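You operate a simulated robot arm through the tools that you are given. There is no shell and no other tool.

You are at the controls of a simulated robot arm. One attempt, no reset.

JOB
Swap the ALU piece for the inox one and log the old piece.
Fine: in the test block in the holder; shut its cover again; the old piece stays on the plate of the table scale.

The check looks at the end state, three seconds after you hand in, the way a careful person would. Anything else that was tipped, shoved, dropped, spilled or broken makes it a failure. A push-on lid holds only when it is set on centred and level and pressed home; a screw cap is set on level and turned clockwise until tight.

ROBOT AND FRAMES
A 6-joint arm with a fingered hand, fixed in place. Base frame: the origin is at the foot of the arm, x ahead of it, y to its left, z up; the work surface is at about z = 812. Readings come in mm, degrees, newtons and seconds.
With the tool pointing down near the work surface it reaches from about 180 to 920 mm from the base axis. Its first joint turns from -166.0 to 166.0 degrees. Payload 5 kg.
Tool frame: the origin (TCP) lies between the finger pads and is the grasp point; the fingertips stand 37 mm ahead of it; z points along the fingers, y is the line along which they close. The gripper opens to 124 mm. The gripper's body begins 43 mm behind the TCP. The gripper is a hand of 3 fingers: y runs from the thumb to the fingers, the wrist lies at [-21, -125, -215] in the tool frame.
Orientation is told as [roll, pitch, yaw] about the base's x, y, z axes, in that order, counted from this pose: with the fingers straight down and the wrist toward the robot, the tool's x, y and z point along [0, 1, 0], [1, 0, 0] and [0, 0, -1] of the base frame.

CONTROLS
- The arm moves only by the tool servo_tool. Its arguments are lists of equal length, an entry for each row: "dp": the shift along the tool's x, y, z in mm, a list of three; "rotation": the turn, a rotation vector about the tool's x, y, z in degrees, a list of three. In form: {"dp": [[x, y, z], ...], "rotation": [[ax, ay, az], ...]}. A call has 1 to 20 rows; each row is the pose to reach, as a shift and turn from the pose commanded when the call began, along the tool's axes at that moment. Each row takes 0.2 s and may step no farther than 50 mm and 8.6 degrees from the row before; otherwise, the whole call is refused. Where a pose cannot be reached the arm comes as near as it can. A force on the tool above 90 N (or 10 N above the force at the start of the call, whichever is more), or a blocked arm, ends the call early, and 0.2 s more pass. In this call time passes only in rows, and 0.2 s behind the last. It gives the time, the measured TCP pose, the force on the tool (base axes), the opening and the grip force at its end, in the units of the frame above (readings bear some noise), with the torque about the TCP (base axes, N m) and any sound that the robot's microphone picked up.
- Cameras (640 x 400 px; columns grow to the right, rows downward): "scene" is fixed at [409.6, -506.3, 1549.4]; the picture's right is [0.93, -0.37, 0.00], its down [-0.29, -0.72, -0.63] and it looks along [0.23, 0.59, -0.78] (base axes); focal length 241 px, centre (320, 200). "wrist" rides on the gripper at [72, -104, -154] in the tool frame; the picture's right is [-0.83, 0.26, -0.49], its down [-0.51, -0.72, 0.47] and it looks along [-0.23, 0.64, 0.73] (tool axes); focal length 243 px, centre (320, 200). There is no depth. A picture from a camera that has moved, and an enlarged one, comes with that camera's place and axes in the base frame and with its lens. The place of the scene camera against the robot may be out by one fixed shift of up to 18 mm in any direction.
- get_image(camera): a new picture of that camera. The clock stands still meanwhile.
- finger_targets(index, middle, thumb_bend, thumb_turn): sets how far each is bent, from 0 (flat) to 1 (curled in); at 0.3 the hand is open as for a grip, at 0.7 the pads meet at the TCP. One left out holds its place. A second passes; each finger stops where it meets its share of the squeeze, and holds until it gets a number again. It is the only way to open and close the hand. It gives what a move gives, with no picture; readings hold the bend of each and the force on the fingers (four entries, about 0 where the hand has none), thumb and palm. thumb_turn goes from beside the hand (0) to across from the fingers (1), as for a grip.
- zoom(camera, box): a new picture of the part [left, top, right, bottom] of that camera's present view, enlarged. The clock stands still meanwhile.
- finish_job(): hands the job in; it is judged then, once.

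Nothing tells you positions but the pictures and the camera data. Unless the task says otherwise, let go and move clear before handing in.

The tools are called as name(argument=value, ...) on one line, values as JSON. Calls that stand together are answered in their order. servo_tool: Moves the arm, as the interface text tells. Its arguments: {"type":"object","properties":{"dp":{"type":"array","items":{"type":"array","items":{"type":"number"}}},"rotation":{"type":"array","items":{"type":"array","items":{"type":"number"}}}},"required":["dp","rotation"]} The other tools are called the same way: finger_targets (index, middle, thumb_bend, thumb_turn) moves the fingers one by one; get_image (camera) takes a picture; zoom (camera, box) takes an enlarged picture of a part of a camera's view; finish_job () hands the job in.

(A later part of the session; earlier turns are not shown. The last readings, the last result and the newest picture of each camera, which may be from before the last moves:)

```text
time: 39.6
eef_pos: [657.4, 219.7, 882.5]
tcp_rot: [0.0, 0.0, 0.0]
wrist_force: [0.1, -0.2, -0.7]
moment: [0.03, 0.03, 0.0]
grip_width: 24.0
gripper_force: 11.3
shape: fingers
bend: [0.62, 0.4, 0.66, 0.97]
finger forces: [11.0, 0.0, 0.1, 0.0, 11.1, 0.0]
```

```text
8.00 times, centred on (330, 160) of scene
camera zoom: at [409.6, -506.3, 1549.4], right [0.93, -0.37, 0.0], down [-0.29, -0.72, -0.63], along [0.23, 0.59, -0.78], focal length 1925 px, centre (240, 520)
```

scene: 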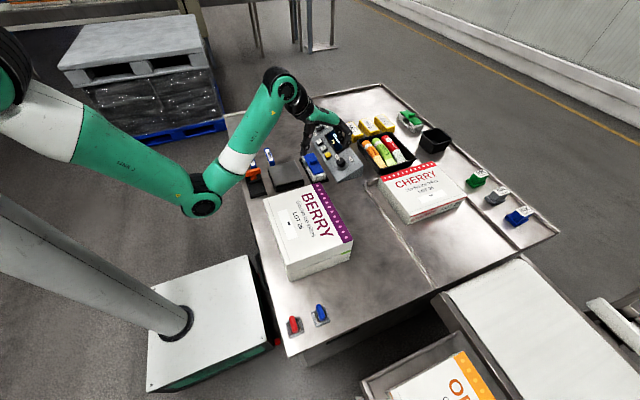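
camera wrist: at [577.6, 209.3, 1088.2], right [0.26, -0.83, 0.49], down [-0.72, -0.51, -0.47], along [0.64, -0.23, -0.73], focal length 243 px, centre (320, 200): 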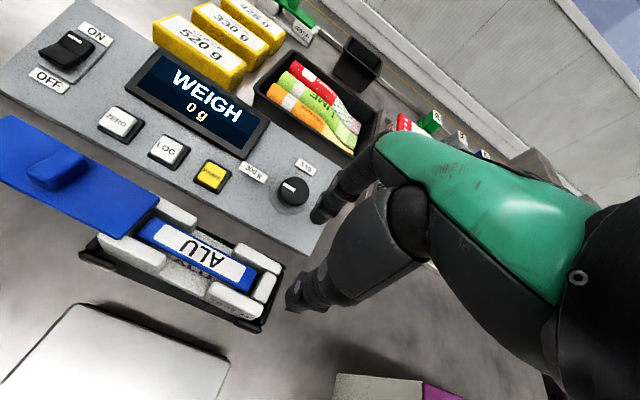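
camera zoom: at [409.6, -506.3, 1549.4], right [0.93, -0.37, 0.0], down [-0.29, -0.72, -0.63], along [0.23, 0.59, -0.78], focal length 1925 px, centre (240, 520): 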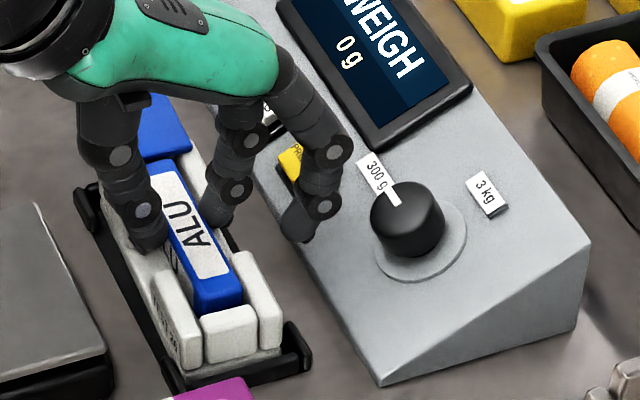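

The ALU piece is gripped and lifting level (about 0.7–1 N). I'll lift it clear and carry it over the scale plate, centre ≈ (533, 217).

servo_tool(dp=[[0, 0, -12], [0, 0, -24], [0, 0, -36], [0, 0, -48]], rotation=[[0, 0, 0], [0, 0, 0], [0, 0, 0], [0, 0, 0]])

servo_tool(dp=[[-1, -20, 0], [-2, -40, 0], [-3, -60, 0], [-4, -80, 0], [-5, -100, 0], [-5, -115, 0], [-5, -122, 0]], rotation=[[0, 0, 0], [0, 0, 0], [0, 0, 0], [0, 0, 0], [0, 0, 0], [0, 0, 0], [0, 0, 0]])

get_image(camera="wrist")

zoom(camera="scene", box=[250, 120, 350, 195])

```text
time: 40.6
eef_pos: [660.0, 217.2, 929.7]
tcp_rot: [0.0, 0.1, 0.1]
wrist_force: [0.1, 0.3, -1.2]
moment: [0.01, 0.03, 0.0]
grip_width: 23.9
gripper_force: 10.6
shape: fingers
bend: [0.62, 0.4, 0.66, 0.97]
finger forces: [11.1, 0.0, 0.0, 0.0, 11.1, 0.1]
```

```text
time: 42.2
eef_pos: [536.5, 213.6, 928.6]
tcp_rot: [0.0, 0.0, 0.0]
wrist_force: [-0.4, -0.2, -1.0]
moment: [0.02, 0.0, -0.03]
grip_width: 23.9
gripper_force: 11.2
shape: fingers
bend: [0.62, 0.4, 0.66, 0.97]
finger forces: [11.0, 0.0, 0.0, 0.1, 11.2, 0.0]
```

```text
taken
camera wrist: at [431.7, 286.8, 1082.0], right [0.26, -0.83, 0.49], down [-0.72, -0.51, -0.47], along [0.64, -0.23, -0.73], focal length 243 px, centre (320, 200)
```

wrist: 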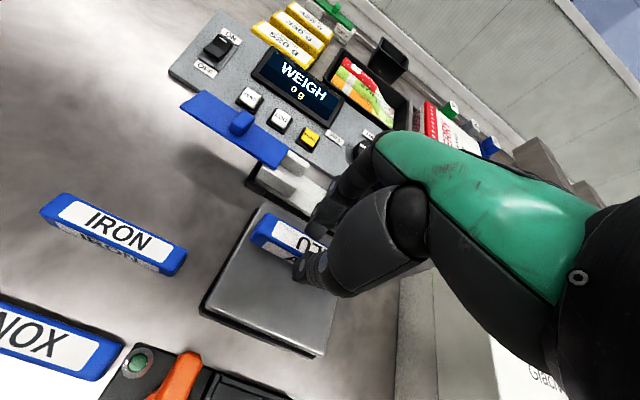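

```text
5.33 times, centred on (300, 158) of scene
camera zoom: at [409.6, -506.3, 1549.4], right [0.93, -0.37, 0.0], down [-0.29, -0.72, -0.63], along [0.23, 0.59, -0.78], focal length 1283 px, centre (427, 427)
```

zoom: 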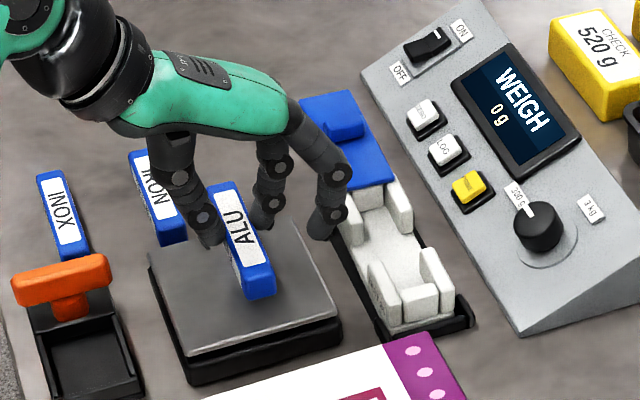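

The piece hangs level above the plate centre. I'll lower it toward the plate, slowing near contact.

servo_tool(dp=[[0, 0, 10], [0, 0, 20], [0, 0, 28]], rotation=[[0, 0, 0], [0, 0, 0], [0, 0, 0]])

zoom(camera="scene", box=[255, 140, 319, 190])

zoom(camera="wrist", box=[180, 190, 360, 360])

```text
time: 43.0
eef_pos: [537.3, 212.5, 902.0]
tcp_rot: [0.1, -0.2, -0.1]
wrist_force: [-2.8, -0.2, 9.6]
moment: [0.07, 0.11, -0.01]
grip_width: 24.1
gripper_force: 12.8
shape: fingers
bend: [0.62, 0.4, 0.66, 0.97]
finger forces: [11.5, 0.0, 0.0, 0.0, 14.3, 0.0]
```

```text
8.00 times, centred on (287, 165) of scene
camera zoom: at [409.6, -506.3, 1549.4], right [0.93, -0.37, 0.0], down [-0.29, -0.72, -0.63], along [0.23, 0.59, -0.78], focal length 1925 px, centre (584, 480)
```

zoom: 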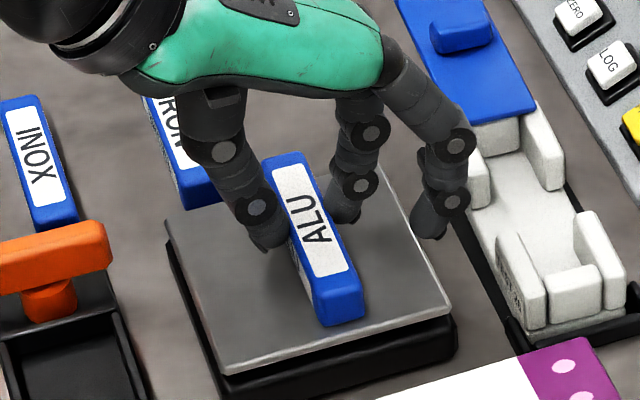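

```text
2.35 times, centred on (270, 275) of wrist
camera zoom: at [432.3, 287.2, 1054.5], right [0.26, -0.83, 0.49], down [-0.72, -0.51, -0.47], along [0.64, -0.23, -0.73], focal length 571 px, centre (438, 24)
```

zoom: 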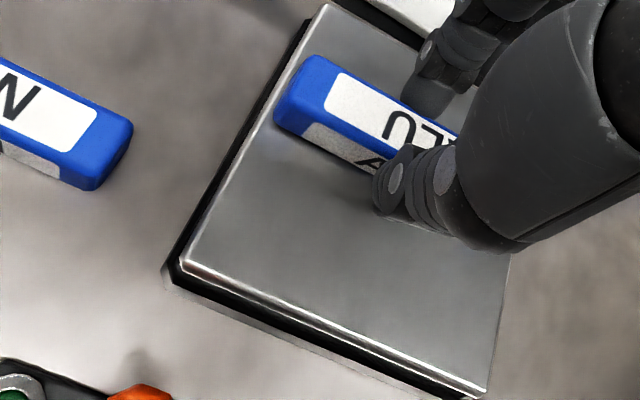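

The piece touched the plate, pressing about 9 N. I'll back off slightly, then release.

servo_tool(dp=[[0, 0, -1.0]], rotation=[[0, 0, 0]])

get_image(camera="wrist")

```text
time: 43.4
eef_pos: [536.0, 213.9, 902.5]
tcp_rot: [-0.1, -0.1, 0.0]
wrist_force: [-0.2, -0.5, 4.6]
moment: [0.03, 0.0, -0.03]
grip_width: 23.8
gripper_force: 12.0
shape: fingers
bend: [0.62, 0.4, 0.66, 0.97]
finger forces: [12.0, 0.0, 0.1, 0.0, 12.2, 0.0]
```

```text
taken
camera wrist: at [432.3, 287.3, 1054.9], right [0.26, -0.83, 0.49], down [-0.72, -0.51, -0.47], along [0.64, -0.23, -0.73], focal length 243 px, centre (320, 200)
```

wrist: 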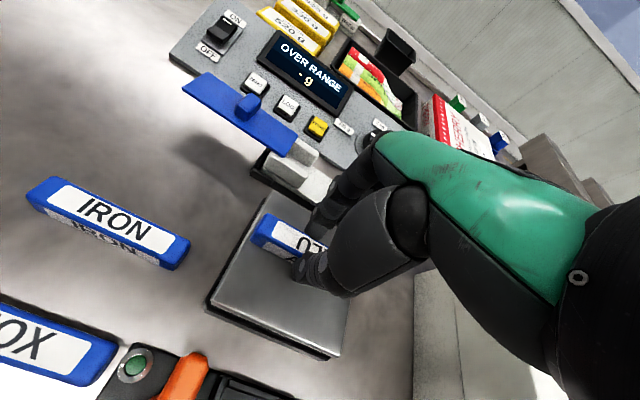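

The display says "OVER RANGE" because I'm still pressing. I'll back off a bit more and release gently.

servo_tool(dp=[[0, 0, -0.7]], rotation=[[0, 0, 0]])

finger_targets(index=0.58, thumb_bend=0.6)

zoom(camera="scene", box=[255, 140, 319, 190])

zoom(camera="wrist", box=[160, 0, 400, 150])

```text
time: 43.8
eef_pos: [536.7, 214.4, 903.0]
tcp_rot: [0.0, 0.0, 0.0]
wrist_force: [0.3, 0.1, 2.0]
moment: [-0.01, -0.01, -0.02]
grip_width: 24.2
gripper_force: 10.7
shape: fingers
bend: [0.62, 0.4, 0.67, 0.97]
finger forces: [11.7, 0.0, 0.1, 0.0, 11.0, 0.0]
```

```text
time: 44.8
eef_pos: [537.1, 213.7, 904.0]
tcp_rot: [0.0, 0.0, 0.1]
wrist_force: [-0.1, -1.0, -0.4]
moment: [-0.02, -0.03, 0.03]
grip_width: 40.7
gripper_force: 0.1
shape: fingers
bend: [0.57, 0.4, 0.6, 0.97]
finger forces: [0.1, 0.1, 0.0, 0.0, 0.0, 0.0]
```

```text
8.00 times, centred on (287, 165) of scene
camera zoom: at [409.6, -506.3, 1549.4], right [0.93, -0.37, 0.0], down [-0.29, -0.72, -0.63], along [0.23, 0.59, -0.78], focal length 1925 px, centre (584, 480)
```

zoom: 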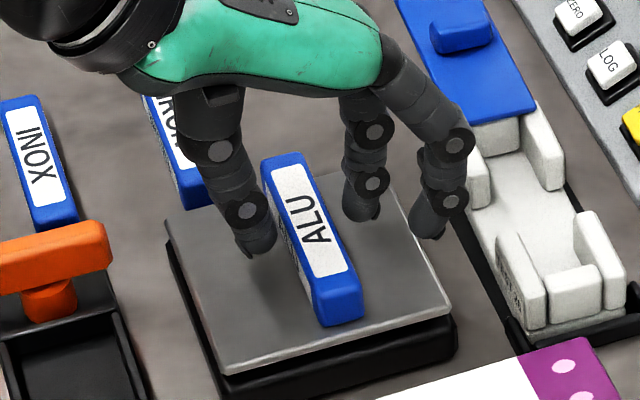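

```text
2.67 times, centred on (280, 75) of wrist
camera zoom: at [431.9, 287.2, 1055.5], right [0.26, -0.83, 0.49], down [-0.72, -0.51, -0.47], along [0.64, -0.23, -0.73], focal length 647 px, centre (427, 533)
```

zoom: 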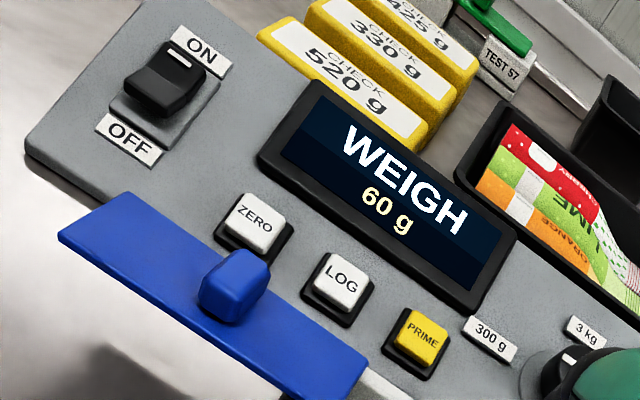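

The display reads WEIGH 60 g with the ALU piece released on the plate. I'll open wider, lift straight up, and configure the hand to press LOG with the index only.

finger_targets(index=0.5, thumb_bend=0.5)

servo_tool(dp=[[0, 0, -15], [0, 0, -35], [0, 0, -60], [0, 0, -90]], rotation=[[0, 0, 0], [0, 0, 0], [0, 0, 0], [0, 0, 0]])

finger_targets(index=0.6, middle=1.0, thumb_bend=0.42)

get_image(camera="wrist")

zoom(camera="scene", box=[240, 100, 360, 185])

```text
time: 45.8
eef_pos: [536.4, 213.8, 902.6]
tcp_rot: [0.0, 0.1, 0.0]
wrist_force: [0.0, -0.5, 0.0]
moment: [0.0, 0.01, 0.02]
grip_width: 67.2
gripper_force: 0.1
shape: fingers
bend: [0.5, 0.4, 0.5, 0.97]
finger forces: [0.0, 0.1, 0.0, 0.0, 0.0, 0.0]
```

```text
time: 46.8
eef_pos: [536.8, 215.0, 993.5]
tcp_rot: [0.0, 0.0, 0.0]
wrist_force: [-0.5, 0.2, 0.8]
moment: [0.01, 0.01, -0.07]
grip_width: 67.1
gripper_force: 0.1
shape: fingers
bend: [0.5, 0.4, 0.5, 0.97]
finger forces: [0.0, 0.0, 0.1, 0.0, 0.0, 0.0]
```

```text
time: 47.8
eef_pos: [536.1, 215.6, 993.4]
tcp_rot: [0.1, -0.1, 0.0]
wrist_force: [-0.4, -0.7, -0.1]
moment: [0.01, -0.04, 0.02]
grip_width: 64.1
gripper_force: 0.1
shape: fingers
bend: [0.6, 1.0, 0.42, 0.97]
finger forces: [0.0, 0.0, 0.0, 0.0, 0.0, 0.0]
```

```text
taken
camera wrist: at [431.8, 288.5, 1146.1], right [0.26, -0.83, 0.49], down [-0.72, -0.51, -0.47], along [0.64, -0.23, -0.73], focal length 243 px, centre (320, 200)
```

wrist: 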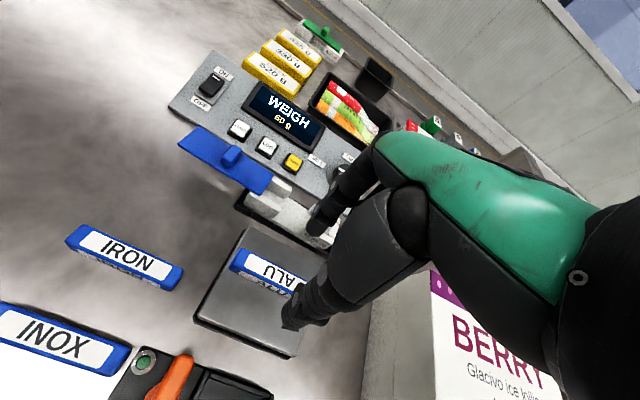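

```text
4.71 times, centred on (300, 142) of scene
camera zoom: at [409.6, -506.3, 1549.4], right [0.93, -0.37, 0.0], down [-0.29, -0.72, -0.63], along [0.23, 0.59, -0.78], focal length 1132 px, centre (414, 471)
```

zoom: 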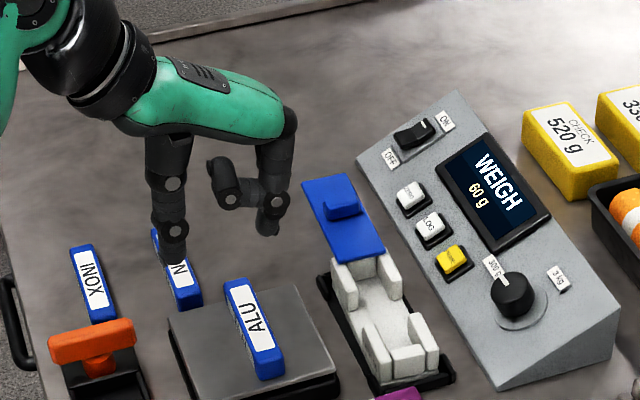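

The curled middle is out of the way. I'll zoom to measure the index fingertip position at this bend.

zoom(camera="wrist", box=[290, 170, 370, 250])

zoom(camera="scene", box=[265, 115, 325, 165])

zoom(camera="wrist", box=[0, 220, 220, 400])

```text
5.00 times, centred on (330, 210) of wrist
camera zoom: at [431.8, 288.5, 1146.1], right [0.26, -0.83, 0.49], down [-0.72, -0.51, -0.47], along [0.64, -0.23, -0.73], focal length 1213 px, centre (270, 150)
```

zoom: 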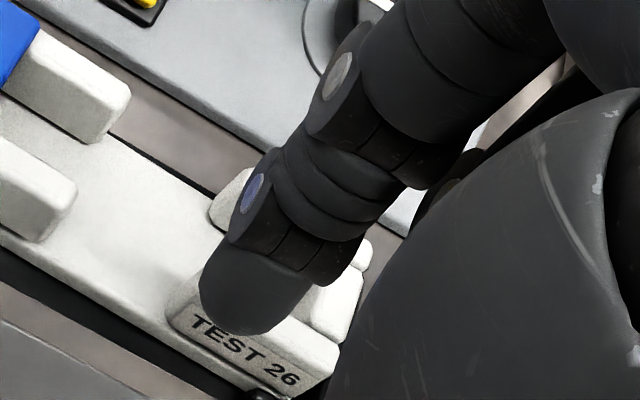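

```text
8.00 times, centred on (295, 140) of scene
camera zoom: at [409.6, -506.3, 1549.4], right [0.93, -0.37, 0.0], down [-0.29, -0.72, -0.63], along [0.23, 0.59, -0.78], focal length 1925 px, centre (520, 680)
```

zoom: 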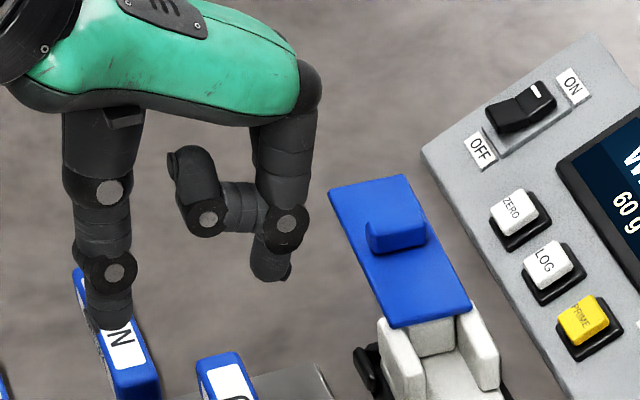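

```text
2.22 times, centred on (110, 310) of wrist
camera zoom: at [431.8, 288.5, 1146.1], right [0.26, -0.83, 0.49], down [-0.72, -0.51, -0.47], along [0.64, -0.23, -0.73], focal length 539 px, centre (787, -44)
```

zoom: 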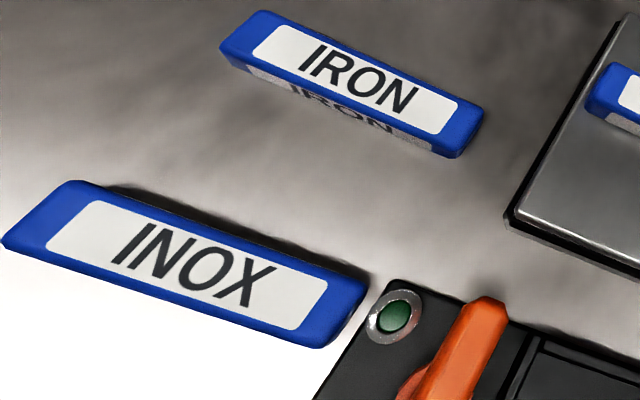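

Index tip is about (tool x +6.5, y +26, z +41). The thumb must stay clear of the open cover when pressing LOG, so I'll bring it in closer to the index and check that it doesn't hit the curled middle.

finger_targets(thumb_bend=0.62)

zoom(camera="scene", box=[265, 115, 325, 165])

zoom(camera="wrist", box=[270, 170, 390, 330])

```text
time: 48.8
eef_pos: [536.1, 215.3, 994.2]
tcp_rot: [0.0, 0.0, -0.1]
wrist_force: [0.7, -0.5, 0.4]
moment: [-0.01, 0.03, -0.01]
grip_width: 34.6
gripper_force: 0.0
shape: fingers
bend: [0.6, 1.0, 0.62, 0.97]
finger forces: [0.0, 0.0, 0.1, 0.0, 0.0, 0.0]
```

```text
8.00 times, centred on (295, 140) of scene
camera zoom: at [409.6, -506.3, 1549.4], right [0.93, -0.37, 0.0], down [-0.29, -0.72, -0.63], along [0.23, 0.59, -0.78], focal length 1925 px, centre (520, 680)
```

zoom: 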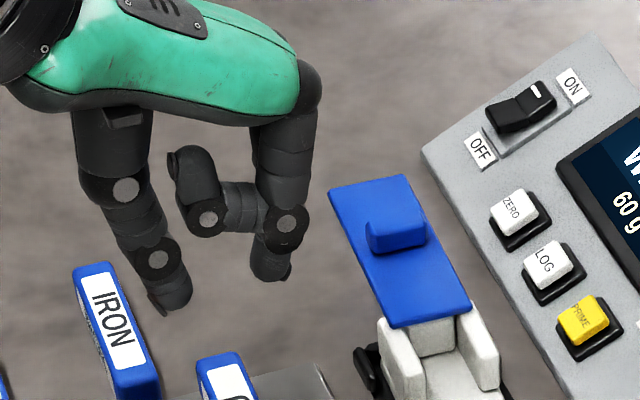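

```text
2.50 times, centred on (330, 250) of wrist
camera zoom: at [431.8, 288.5, 1146.1], right [0.26, -0.83, 0.49], down [-0.72, -0.51, -0.47], along [0.64, -0.23, -0.73], focal length 606 px, centre (295, 75)
```

zoom: 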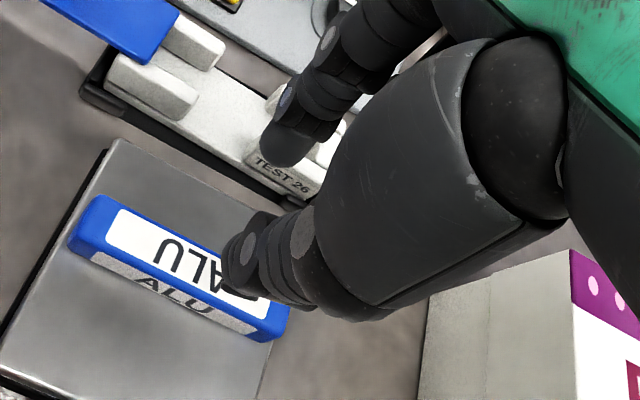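

Thumb tip is now at tool y ≈ −25. To give more clearance from the cover I'll bend the index to 0.7, so the TCP sits further +x, and re-measure.

finger_targets(index=0.7, thumb_bend=0.59)

zoom(camera="scene", box=[265, 115, 325, 165])

zoom(camera="wrist", box=[270, 170, 390, 330])

```text
time: 49.8
eef_pos: [536.7, 215.3, 994.0]
tcp_rot: [0.0, 0.1, 0.0]
wrist_force: [-0.4, -0.3, 0.4]
moment: [0.02, 0.03, -0.02]
grip_width: 23.2
gripper_force: 0.1
shape: fingers
bend: [0.7, 1.0, 0.59, 0.97]
finger forces: [0.0, 0.0, 0.1, 0.1, 0.0, 0.0]
```

```text
8.00 times, centred on (295, 140) of scene
camera zoom: at [409.6, -506.3, 1549.4], right [0.93, -0.37, 0.0], down [-0.29, -0.72, -0.63], along [0.23, 0.59, -0.78], focal length 1925 px, centre (520, 680)
```

zoom: 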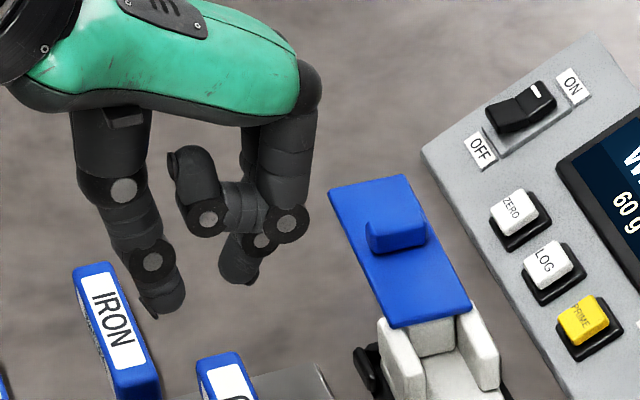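

```text
2.50 times, centred on (330, 250) of wrist
camera zoom: at [431.8, 288.5, 1146.1], right [0.26, -0.83, 0.49], down [-0.72, -0.51, -0.47], along [0.64, -0.23, -0.73], focal length 606 px, centre (295, 75)
```

zoom: 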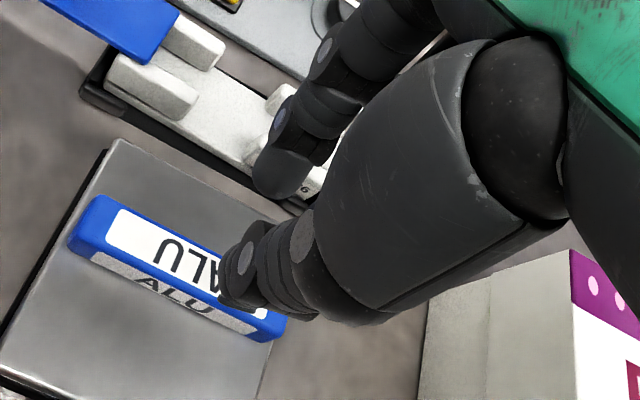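

Index tip is now at tool (+5, +7.4, +36). For LOG at (743.5, 314, 840) the TCP goes to about (736, 309). I'll fly over high, then look.

servo_tool(dp=[[20, 40, 0], [40, 80, 0], [60, 120, 0], [80, 160, 0], [93.7, 199.3, 0], [93.7, 199.3, 40], [93.7, 199.3, 75]], rotation=[[0, 0, 0], [0, 0, 0], [0, 0, 0], [0, 0, 0], [0, 0, 0], [0, 0, 0], [0, 0, 0]])

get_image(camera="wrist")

zoom(camera="scene", box=[300, 105, 372, 165])

```text
time: 51.4
eef_pos: [735.3, 307.3, 916.4]
tcp_rot: [0.0, -0.1, 0.0]
wrist_force: [0.4, -0.2, 0.0]
moment: [0.0, -0.01, -0.01]
grip_width: 23.2
gripper_force: 0.1
shape: fingers
bend: [0.7, 1.0, 0.59, 0.97]
finger forces: [0.1, 0.1, 0.0, 0.1, 0.0, 0.0]
```

```text
taken
camera wrist: at [632.0, 381.0, 1068.7], right [0.26, -0.83, 0.49], down [-0.72, -0.51, -0.47], along [0.64, -0.23, -0.73], focal length 243 px, centre (320, 200)
```

wrist: 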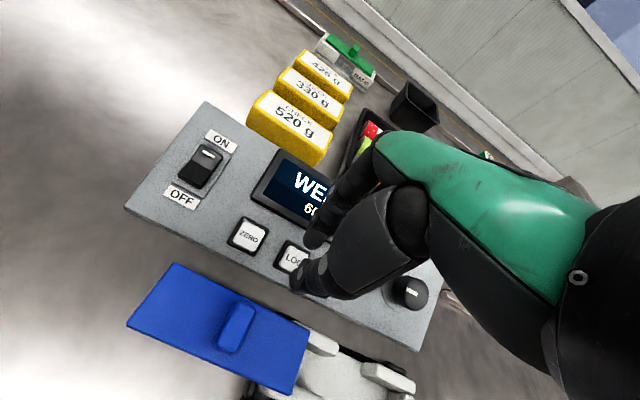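

```text
6.67 times, centred on (336, 135) of scene
camera zoom: at [409.6, -506.3, 1549.4], right [0.93, -0.37, 0.0], down [-0.29, -0.72, -0.63], along [0.23, 0.59, -0.78], focal length 1604 px, centre (213, 633)
```

zoom: 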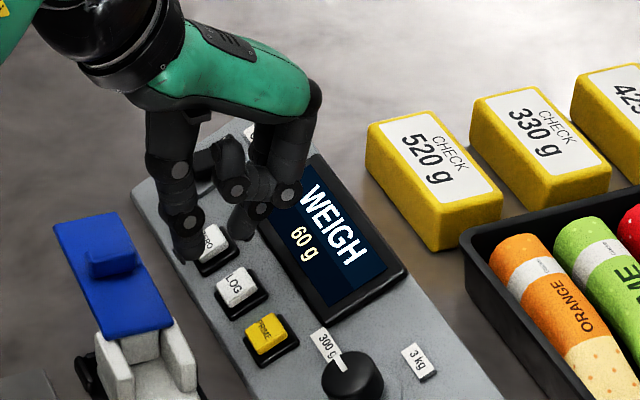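

The hand is above the panel. I'll zoom to check alignment of the index tip with the LOG button.

zoom(camera="wrist", box=[220, 200, 360, 310])

```text
3.64 times, centred on (290, 255) of wrist
camera zoom: at [632.0, 381.0, 1068.7], right [0.26, -0.83, 0.49], down [-0.72, -0.51, -0.47], along [0.64, -0.23, -0.73], focal length 882 px, centre (429, 0)
```

zoom: 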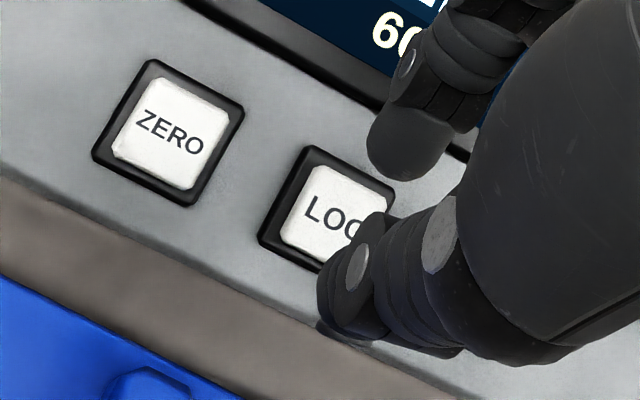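

The index tip is directly above LOG. I'll descend in small steps, watching force and display.

servo_tool(dp=[[0, 0, 10], [0, 0, 20], [0, 0, 28], [0, 0, 32]], rotation=[[0, 0, 0], [0, 0, 0], [0, 0, 0], [0, 0, 0]])

zoom(camera="wrist", box=[220, 180, 360, 310])

zoom(camera="scene", box=[300, 115, 360, 165])

```text
time: 52.4
eef_pos: [738.0, 307.9, 885.8]
tcp_rot: [0.0, -0.1, -0.1]
wrist_force: [0.4, 0.1, 1.5]
moment: [0.04, 0.0, 0.01]
grip_width: 22.8
gripper_force: 0.1
shape: fingers
bend: [0.7, 1.0, 0.59, 0.97]
finger forces: [0.7, 0.1, 0.1, 0.1, 0.1, 0.0]
```

```text
3.08 times, centred on (290, 245) of wrist
camera zoom: at [631.8, 380.9, 1038.2], right [0.26, -0.83, 0.49], down [-0.72, -0.51, -0.47], along [0.64, -0.23, -0.73], focal length 746 px, centre (412, 62)
```

zoom: 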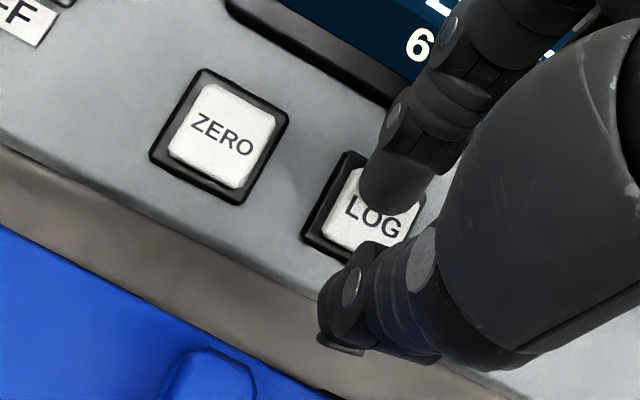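

```text
8.00 times, centred on (330, 140) of scene
camera zoom: at [409.6, -506.3, 1549.4], right [0.93, -0.37, 0.0], down [-0.29, -0.72, -0.63], along [0.23, 0.59, -0.78], focal length 1925 px, centre (240, 680)
```

zoom: 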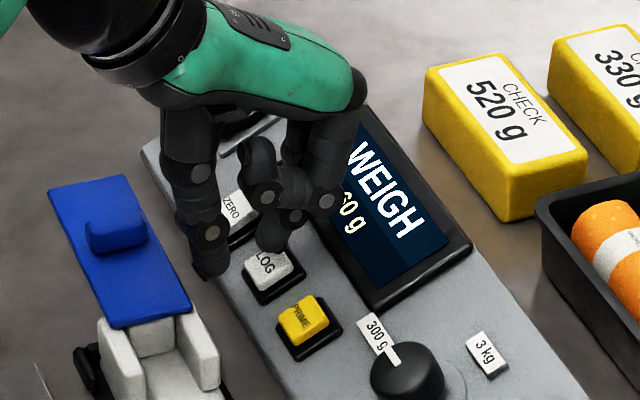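

Index is touching LOG with light force. I'll press a further 2 mm and check for a response.

servo_tool(dp=[[0, 0, 1], [0, 0, 2]], rotation=[[0, 0, 0], [0, 0, 0]])

zoom(camera="scene", box=[300, 115, 360, 165])

```text
time: 53.0
eef_pos: [734.9, 307.8, 883.7]
tcp_rot: [0.1, 0.0, 0.0]
wrist_force: [0.0, -1.3, 1.2]
moment: [0.02, 0.0, 0.01]
grip_width: 22.6
gripper_force: 0.7
shape: fingers
bend: [0.7, 1.0, 0.59, 0.97]
finger forces: [1.2, 0.1, 0.0, 0.1, 0.0, 0.1]
```

```text
8.00 times, centred on (330, 140) of scene
camera zoom: at [409.6, -506.3, 1549.4], right [0.93, -0.37, 0.0], down [-0.29, -0.72, -0.63], along [0.23, 0.59, -0.78], focal length 1925 px, centre (240, 680)
```

zoom: 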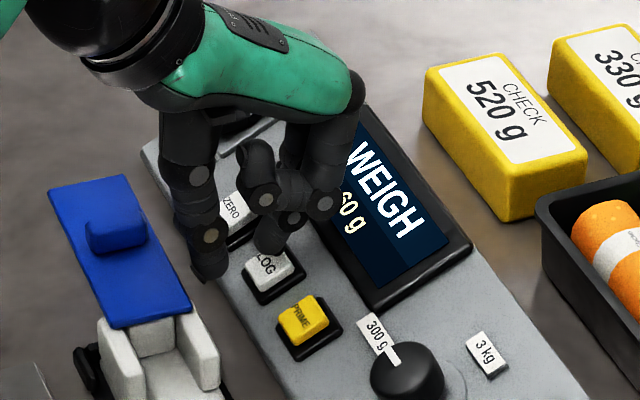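

Force is still only about 1.2 N with no display change. I'll press a bit more.

servo_tool(dp=[[0, 0, 1], [0, 0, 2]], rotation=[[0, 0, 0], [0, 0, 0]])

zoom(camera="scene", box=[300, 115, 360, 165])

zoom(camera="wrist", box=[220, 150, 400, 310])

```text
time: 53.6
eef_pos: [735.4, 308.3, 882.2]
tcp_rot: [0.1, 0.0, 0.0]
wrist_force: [0.3, 0.5, 2.5]
moment: [0.01, 0.01, -0.02]
grip_width: 22.4
gripper_force: 1.1
shape: fingers
bend: [0.7, 1.0, 0.59, 0.97]
finger forces: [1.7, 0.0, 0.0, 0.0, 0.0, 0.0]
```

```text
8.00 times, centred on (330, 140) of scene
camera zoom: at [409.6, -506.3, 1549.4], right [0.93, -0.37, 0.0], down [-0.29, -0.72, -0.63], along [0.23, 0.59, -0.78], focal length 1925 px, centre (240, 680)
```

zoom: 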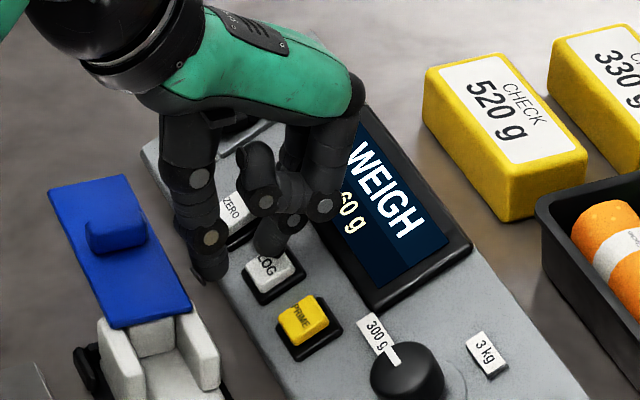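

```text
2.50 times, centred on (310, 230) of wrist
camera zoom: at [631.0, 381.0, 1035.1], right [0.26, -0.83, 0.49], down [-0.72, -0.51, -0.47], along [0.64, -0.23, -0.73], focal length 606 px, centre (345, 125)
```

zoom: 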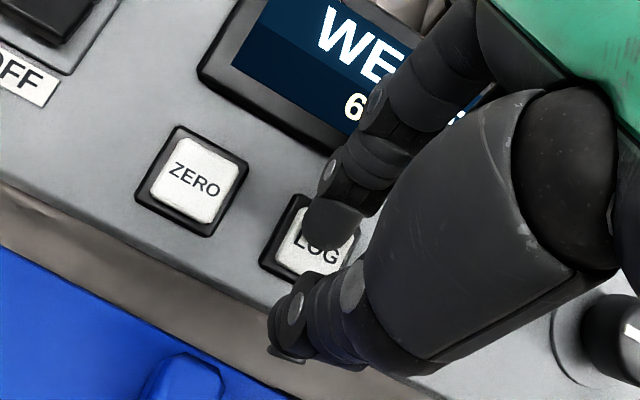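

The button is springing down (index force 1.7 N). I'll press 2 mm further.

servo_tool(dp=[[0, 0, 1], [0, 0, 2]], rotation=[[0, 0, 0], [0, 0, 0]])

zoom(camera="scene", box=[300, 115, 360, 165])

```text
time: 54.2
eef_pos: [736.7, 307.6, 880.0]
tcp_rot: [0.0, -0.1, -0.1]
wrist_force: [-0.5, -0.4, 2.6]
moment: [0.03, -0.02, -0.01]
grip_width: 22.4
gripper_force: 1.5
shape: fingers
bend: [0.7, 1.0, 0.59, 0.97]
finger forces: [2.5, 0.0, 0.0, 0.1, 0.1, 0.0]
heard: click
```

```text
8.00 times, centred on (330, 140) of scene
camera zoom: at [409.6, -506.3, 1549.4], right [0.93, -0.37, 0.0], down [-0.29, -0.72, -0.63], along [0.23, 0.59, -0.78], focal length 1925 px, centre (240, 680)
```

zoom: 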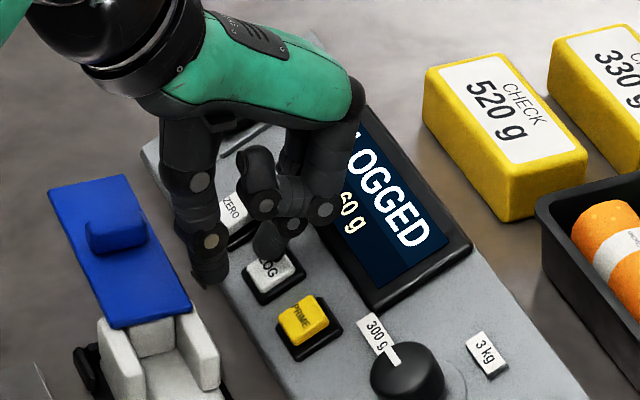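

A click was heard and the display shows LOGGED 60 g. I'll lift straight up off the button.

servo_tool(dp=[[0, 0, -10], [0, 0, -30], [0, 0, -60], [0, 0, -100], [0, 0, -130]], rotation=[[0, 0, 0], [0, 0, 0], [0, 0, 0], [0, 0, 0], [0, 0, 0]])

zoom(camera="scene", box=[290, 110, 370, 170])

get_image(camera="scene")

```text
time: 55.4
eef_pos: [734.9, 307.4, 1010.7]
tcp_rot: [-0.1, 0.1, 0.0]
wrist_force: [-0.5, 0.1, -0.1]
moment: [0.0, 0.02, 0.0]
grip_width: 23.1
gripper_force: 0.1
shape: fingers
bend: [0.7, 1.0, 0.59, 0.97]
finger forces: [0.0, 0.0, 0.1, 0.0, 0.0, 0.0]
```

```text
6.67 times, centred on (330, 140) of scene
camera zoom: at [409.6, -506.3, 1549.4], right [0.93, -0.37, 0.0], down [-0.29, -0.72, -0.63], along [0.23, 0.59, -0.78], focal length 1604 px, centre (253, 600)
```

zoom: 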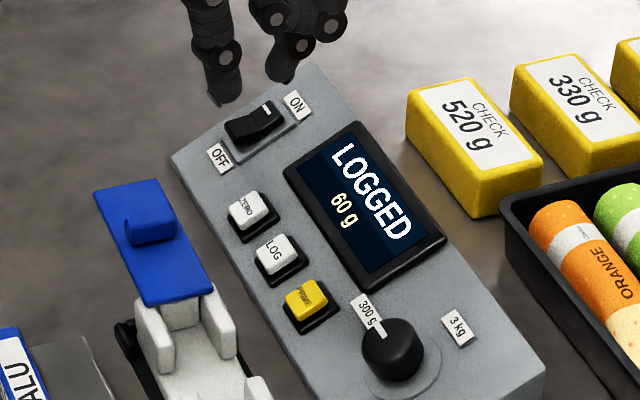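

```text
taken
```

scene: 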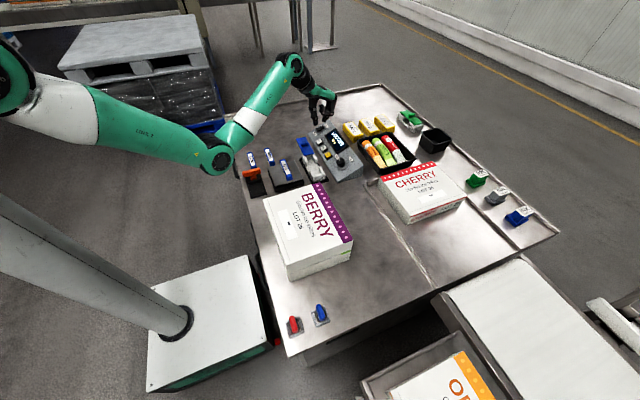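

LOG is done. Next is the INOX bar, which I locate at about x 410–432, y 314–420, centre (421, 367). I'll open for a pinch with middle flat so it clears the IRON bar, then fly over.

finger_targets(index=0.52, middle=0.0, thumb_bend=0.51)

servo_tool(dp=[[7, -40, 0], [14, -80, 0], [21, -120, 0], [28, -160, 0], [35, -200, 0], [42, -240, 0], [49, -280, 0], [56, -311, 0], [56, -311, 40], [56, -311, 70]], rotation=[[0, 0, 0], [0, 0, 0], [0, 0, 0], [0, 0, 0], [0, 0, 0], [0, 0, 0], [0, 0, 0], [0, 0, 0], [0, 0, 0], [0, 0, 0]])

get_image(camera="wrist")

zoom(camera="scene", box=[220, 110, 320, 195])

```text
time: 56.4
eef_pos: [735.2, 307.1, 1011.8]
tcp_rot: [0.0, 0.1, 0.0]
wrist_force: [0.0, 0.1, 1.3]
moment: [0.03, 0.01, -0.01]
grip_width: 62.3
gripper_force: 0.0
shape: fingers
bend: [0.52, 0.0, 0.51, 0.97]
finger forces: [0.1, 0.0, 0.0, 0.0, 0.0, 0.1]
```

```text
time: 58.6
eef_pos: [422.5, 362.4, 939.9]
tcp_rot: [0.0, -0.1, 0.0]
wrist_force: [0.2, 0.2, -0.5]
moment: [-0.01, 0.0, 0.0]
grip_width: 62.7
gripper_force: 0.0
shape: fingers
bend: [0.52, 0.0, 0.51, 0.97]
finger forces: [0.0, 0.1, 0.0, 0.0, 0.1, 0.0]
```

```text
taken
camera wrist: at [318.3, 436.0, 1092.2], right [0.26, -0.83, 0.49], down [-0.72, -0.51, -0.47], along [0.64, -0.23, -0.73], focal length 243 px, centre (320, 200)
```

wrist: 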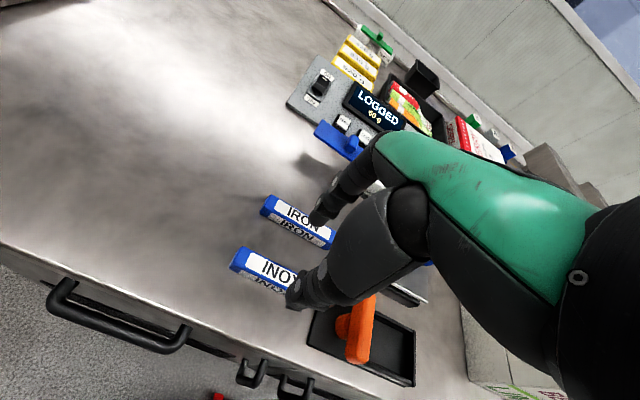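

```text
4.71 times, centred on (270, 152) of scene
camera zoom: at [409.6, -506.3, 1549.4], right [0.93, -0.37, 0.0], down [-0.29, -0.72, -0.63], along [0.23, 0.59, -0.78], focal length 1132 px, centre (555, 424)
```

zoom: 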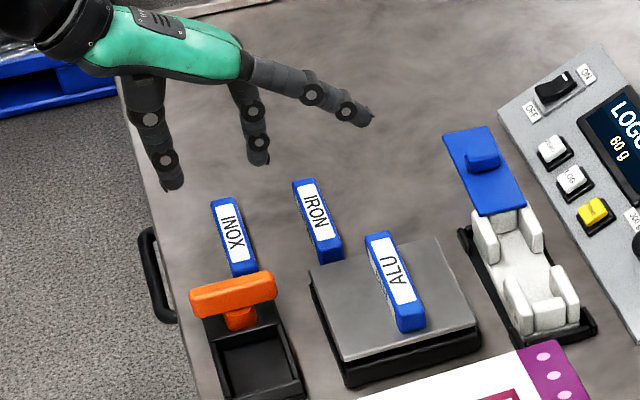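

I'm above INOX. I'll refine its position with a zoom before descending.

zoom(camera="wrist", box=[210, 180, 350, 310])

```text
3.08 times, centred on (280, 245) of wrist
camera zoom: at [318.3, 436.0, 1092.2], right [0.26, -0.83, 0.49], down [-0.72, -0.51, -0.47], along [0.64, -0.23, -0.73], focal length 746 px, centre (443, 62)
```

zoom: 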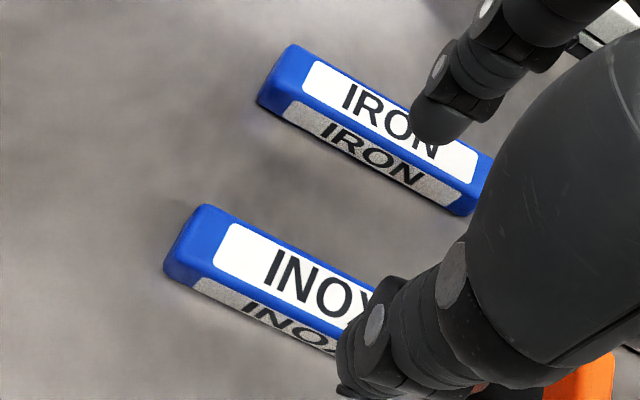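

INOX is centred at about (420, 367). I'll descend with a small correction.

servo_tool(dp=[[1.5, 0, 20], [1.5, 0, 40], [1.5, 0, 58]], rotation=[[0, 0, 0], [0, 0, 0], [0, 0, 0]])

zoom(camera="wrist", box=[200, 170, 380, 340])

zoom(camera="scene", box=[230, 130, 300, 190])

```text
time: 59.4
eef_pos: [422.6, 366.2, 882.5]
tcp_rot: [0.0, 0.0, 0.0]
wrist_force: [-0.2, 0.2, -1.1]
moment: [-0.01, -0.01, 0.03]
grip_width: 62.8
gripper_force: 0.2
shape: fingers
bend: [0.52, 0.0, 0.51, 0.97]
finger forces: [0.1, 0.0, 0.1, 0.0, 0.0, 0.1]
```

```text
2.35 times, centred on (290, 255) of wrist
camera zoom: at [318.4, 438.4, 1034.8], right [0.26, -0.83, 0.49], down [-0.72, -0.51, -0.47], along [0.64, -0.23, -0.73], focal length 571 px, centre (391, 71)
```

zoom: 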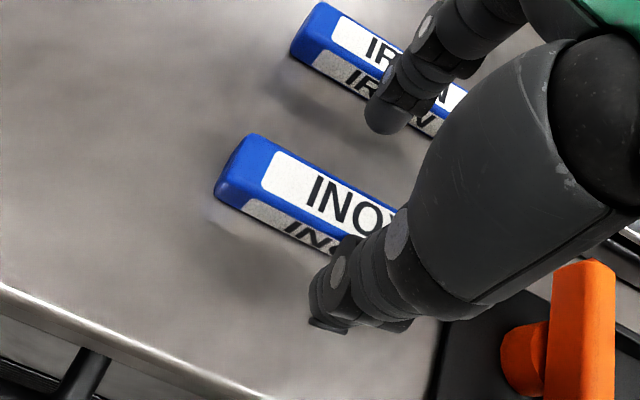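

```text
6.67 times, centred on (265, 160) of scene
camera zoom: at [409.6, -506.3, 1549.4], right [0.93, -0.37, 0.0], down [-0.29, -0.72, -0.63], along [0.23, 0.59, -0.78], focal length 1604 px, centre (687, 467)
```

zoom: 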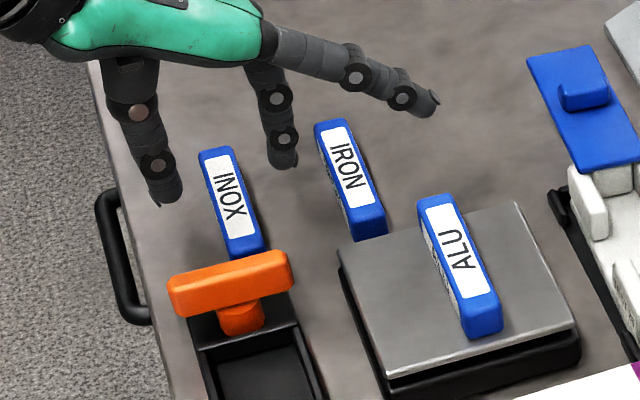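

Alignment is good. I'll descend to grip height and close in steps.

servo_tool(dp=[[0, 0, 8], [0, 0, 15], [0, 0, 20]], rotation=[[0, 0, 0], [0, 0, 0], [0, 0, 0]])

finger_targets(index=0.6, thumb_bend=0.6)

zoom(camera="wrist", box=[200, 170, 380, 340])

zoom(camera="scene", box=[230, 130, 300, 190])

```text
time: 60.2
eef_pos: [423.6, 364.8, 862.9]
tcp_rot: [-0.1, 0.1, 0.0]
wrist_force: [0.0, 0.3, 0.3]
moment: [0.04, 0.0, -0.02]
grip_width: 62.5
gripper_force: 0.0
shape: fingers
bend: [0.52, 0.0, 0.51, 0.97]
finger forces: [0.0, 0.0, 0.1, 0.1, 0.0, 0.1]
```

```text
time: 61.2
eef_pos: [422.9, 365.3, 862.2]
tcp_rot: [-0.1, 0.0, 0.1]
wrist_force: [-0.5, 0.4, -0.9]
moment: [0.02, -0.01, 0.01]
grip_width: 37.7
gripper_force: 0.0
shape: fingers
bend: [0.6, 0.0, 0.6, 0.97]
finger forces: [0.0, 0.0, 0.1, 0.0, 0.1, 0.0]
```

```text
2.35 times, centred on (290, 255) of wrist
camera zoom: at [318.9, 438.7, 1014.8], right [0.26, -0.83, 0.49], down [-0.72, -0.51, -0.47], along [0.64, -0.23, -0.73], focal length 571 px, centre (391, 71)
```

zoom: 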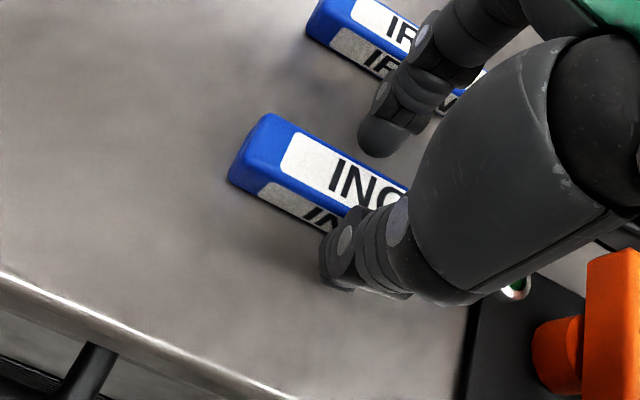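

```text
6.67 times, centred on (265, 160) of scene
camera zoom: at [409.6, -506.3, 1549.4], right [0.93, -0.37, 0.0], down [-0.29, -0.72, -0.63], along [0.23, 0.59, -0.78], focal length 1604 px, centre (687, 467)
```

zoom: 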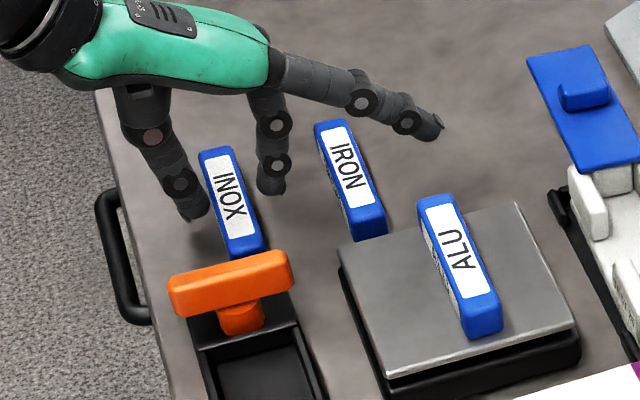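

finger_targets(index=0.65, thumb_bend=0.65)

finger_targets(index=0.73, thumb_bend=0.73)

zoom(camera="wrist", box=[200, 170, 380, 340])

zoom(camera="scene", box=[230, 130, 300, 190])

```text
time: 62.2
eef_pos: [424.0, 366.2, 862.8]
tcp_rot: [0.1, 0.0, 0.1]
wrist_force: [0.6, -0.3, -0.2]
moment: [0.02, -0.02, 0.02]
grip_width: 26.8
gripper_force: 1.1
shape: fingers
bend: [0.63, 0.0, 0.63, 0.97]
finger forces: [1.7, 0.1, 0.1, 0.0, 1.7, 0.1]
```

```text
time: 63.2
eef_pos: [423.9, 365.2, 861.7]
tcp_rot: [0.0, 0.0, 0.0]
wrist_force: [-0.4, 0.4, 0.4]
moment: [0.02, 0.01, -0.02]
grip_width: 24.0
gripper_force: 11.3
shape: fingers
bend: [0.62, 0.0, 0.66, 0.97]
finger forces: [11.2, 0.0, 0.0, 0.0, 11.2, 0.1]
```

```text
2.35 times, centred on (290, 255) of wrist
camera zoom: at [318.9, 438.7, 1014.8], right [0.26, -0.83, 0.49], down [-0.72, -0.51, -0.47], along [0.64, -0.23, -0.73], focal length 571 px, centre (391, 71)
```

zoom: 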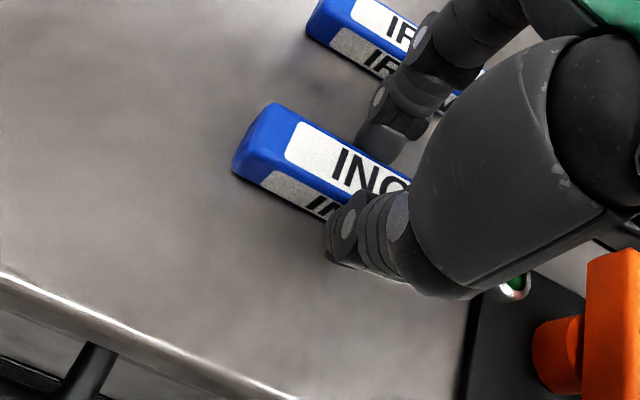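

```text
6.67 times, centred on (265, 160) of scene
camera zoom: at [409.6, -506.3, 1549.4], right [0.93, -0.37, 0.0], down [-0.29, -0.72, -0.63], along [0.23, 0.59, -0.78], focal length 1604 px, centre (687, 467)
```

zoom: 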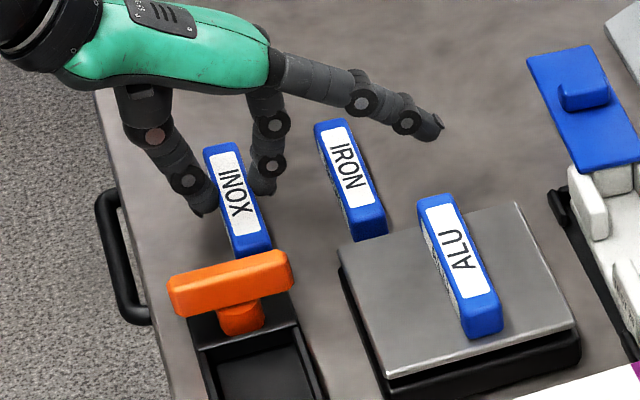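

INOX is gripped at 11 N each side with the same finger posture as the ALU grip. I'll lift slowly and check.

servo_tool(dp=[[0, 0, -3], [0, 0, -6], [0, 0, -10]], rotation=[[0, 0, 0], [0, 0, 0], [0, 0, 0]])

zoom(camera="wrist", box=[200, 170, 380, 340])

zoom(camera="scene", box=[230, 130, 300, 190])

```text
time: 64.0
eef_pos: [424.8, 365.8, 872.2]
tcp_rot: [0.0, 0.0, 0.0]
wrist_force: [0.3, 0.0, -0.2]
moment: [-0.01, 0.02, 0.0]
grip_width: 23.9
gripper_force: 11.2
shape: fingers
bend: [0.62, 0.0, 0.66, 0.97]
finger forces: [11.2, 0.0, 0.0, 0.0, 11.2, 0.1]
```

```text
2.35 times, centred on (290, 255) of wrist
camera zoom: at [319.7, 439.5, 1025.5], right [0.26, -0.83, 0.49], down [-0.72, -0.51, -0.47], along [0.64, -0.23, -0.73], focal length 571 px, centre (391, 71)
```

zoom: 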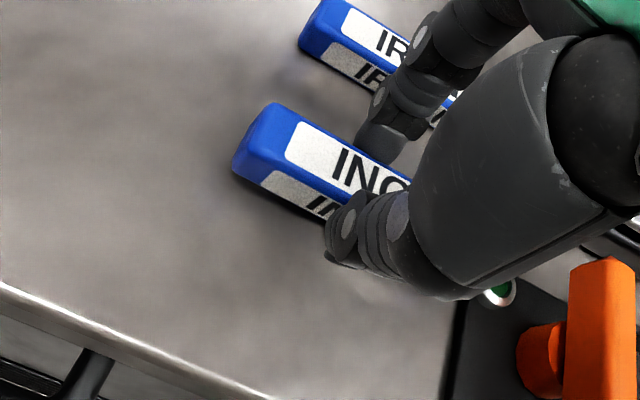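

```text
6.67 times, centred on (265, 160) of scene
camera zoom: at [409.6, -506.3, 1549.4], right [0.93, -0.37, 0.0], down [-0.29, -0.72, -0.63], along [0.23, 0.59, -0.78], focal length 1604 px, centre (687, 467)
```

zoom: 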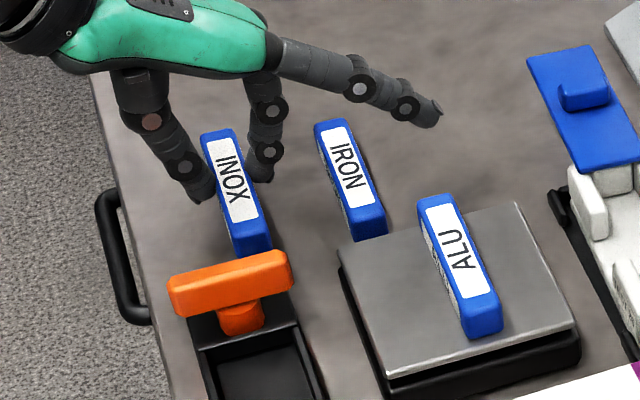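

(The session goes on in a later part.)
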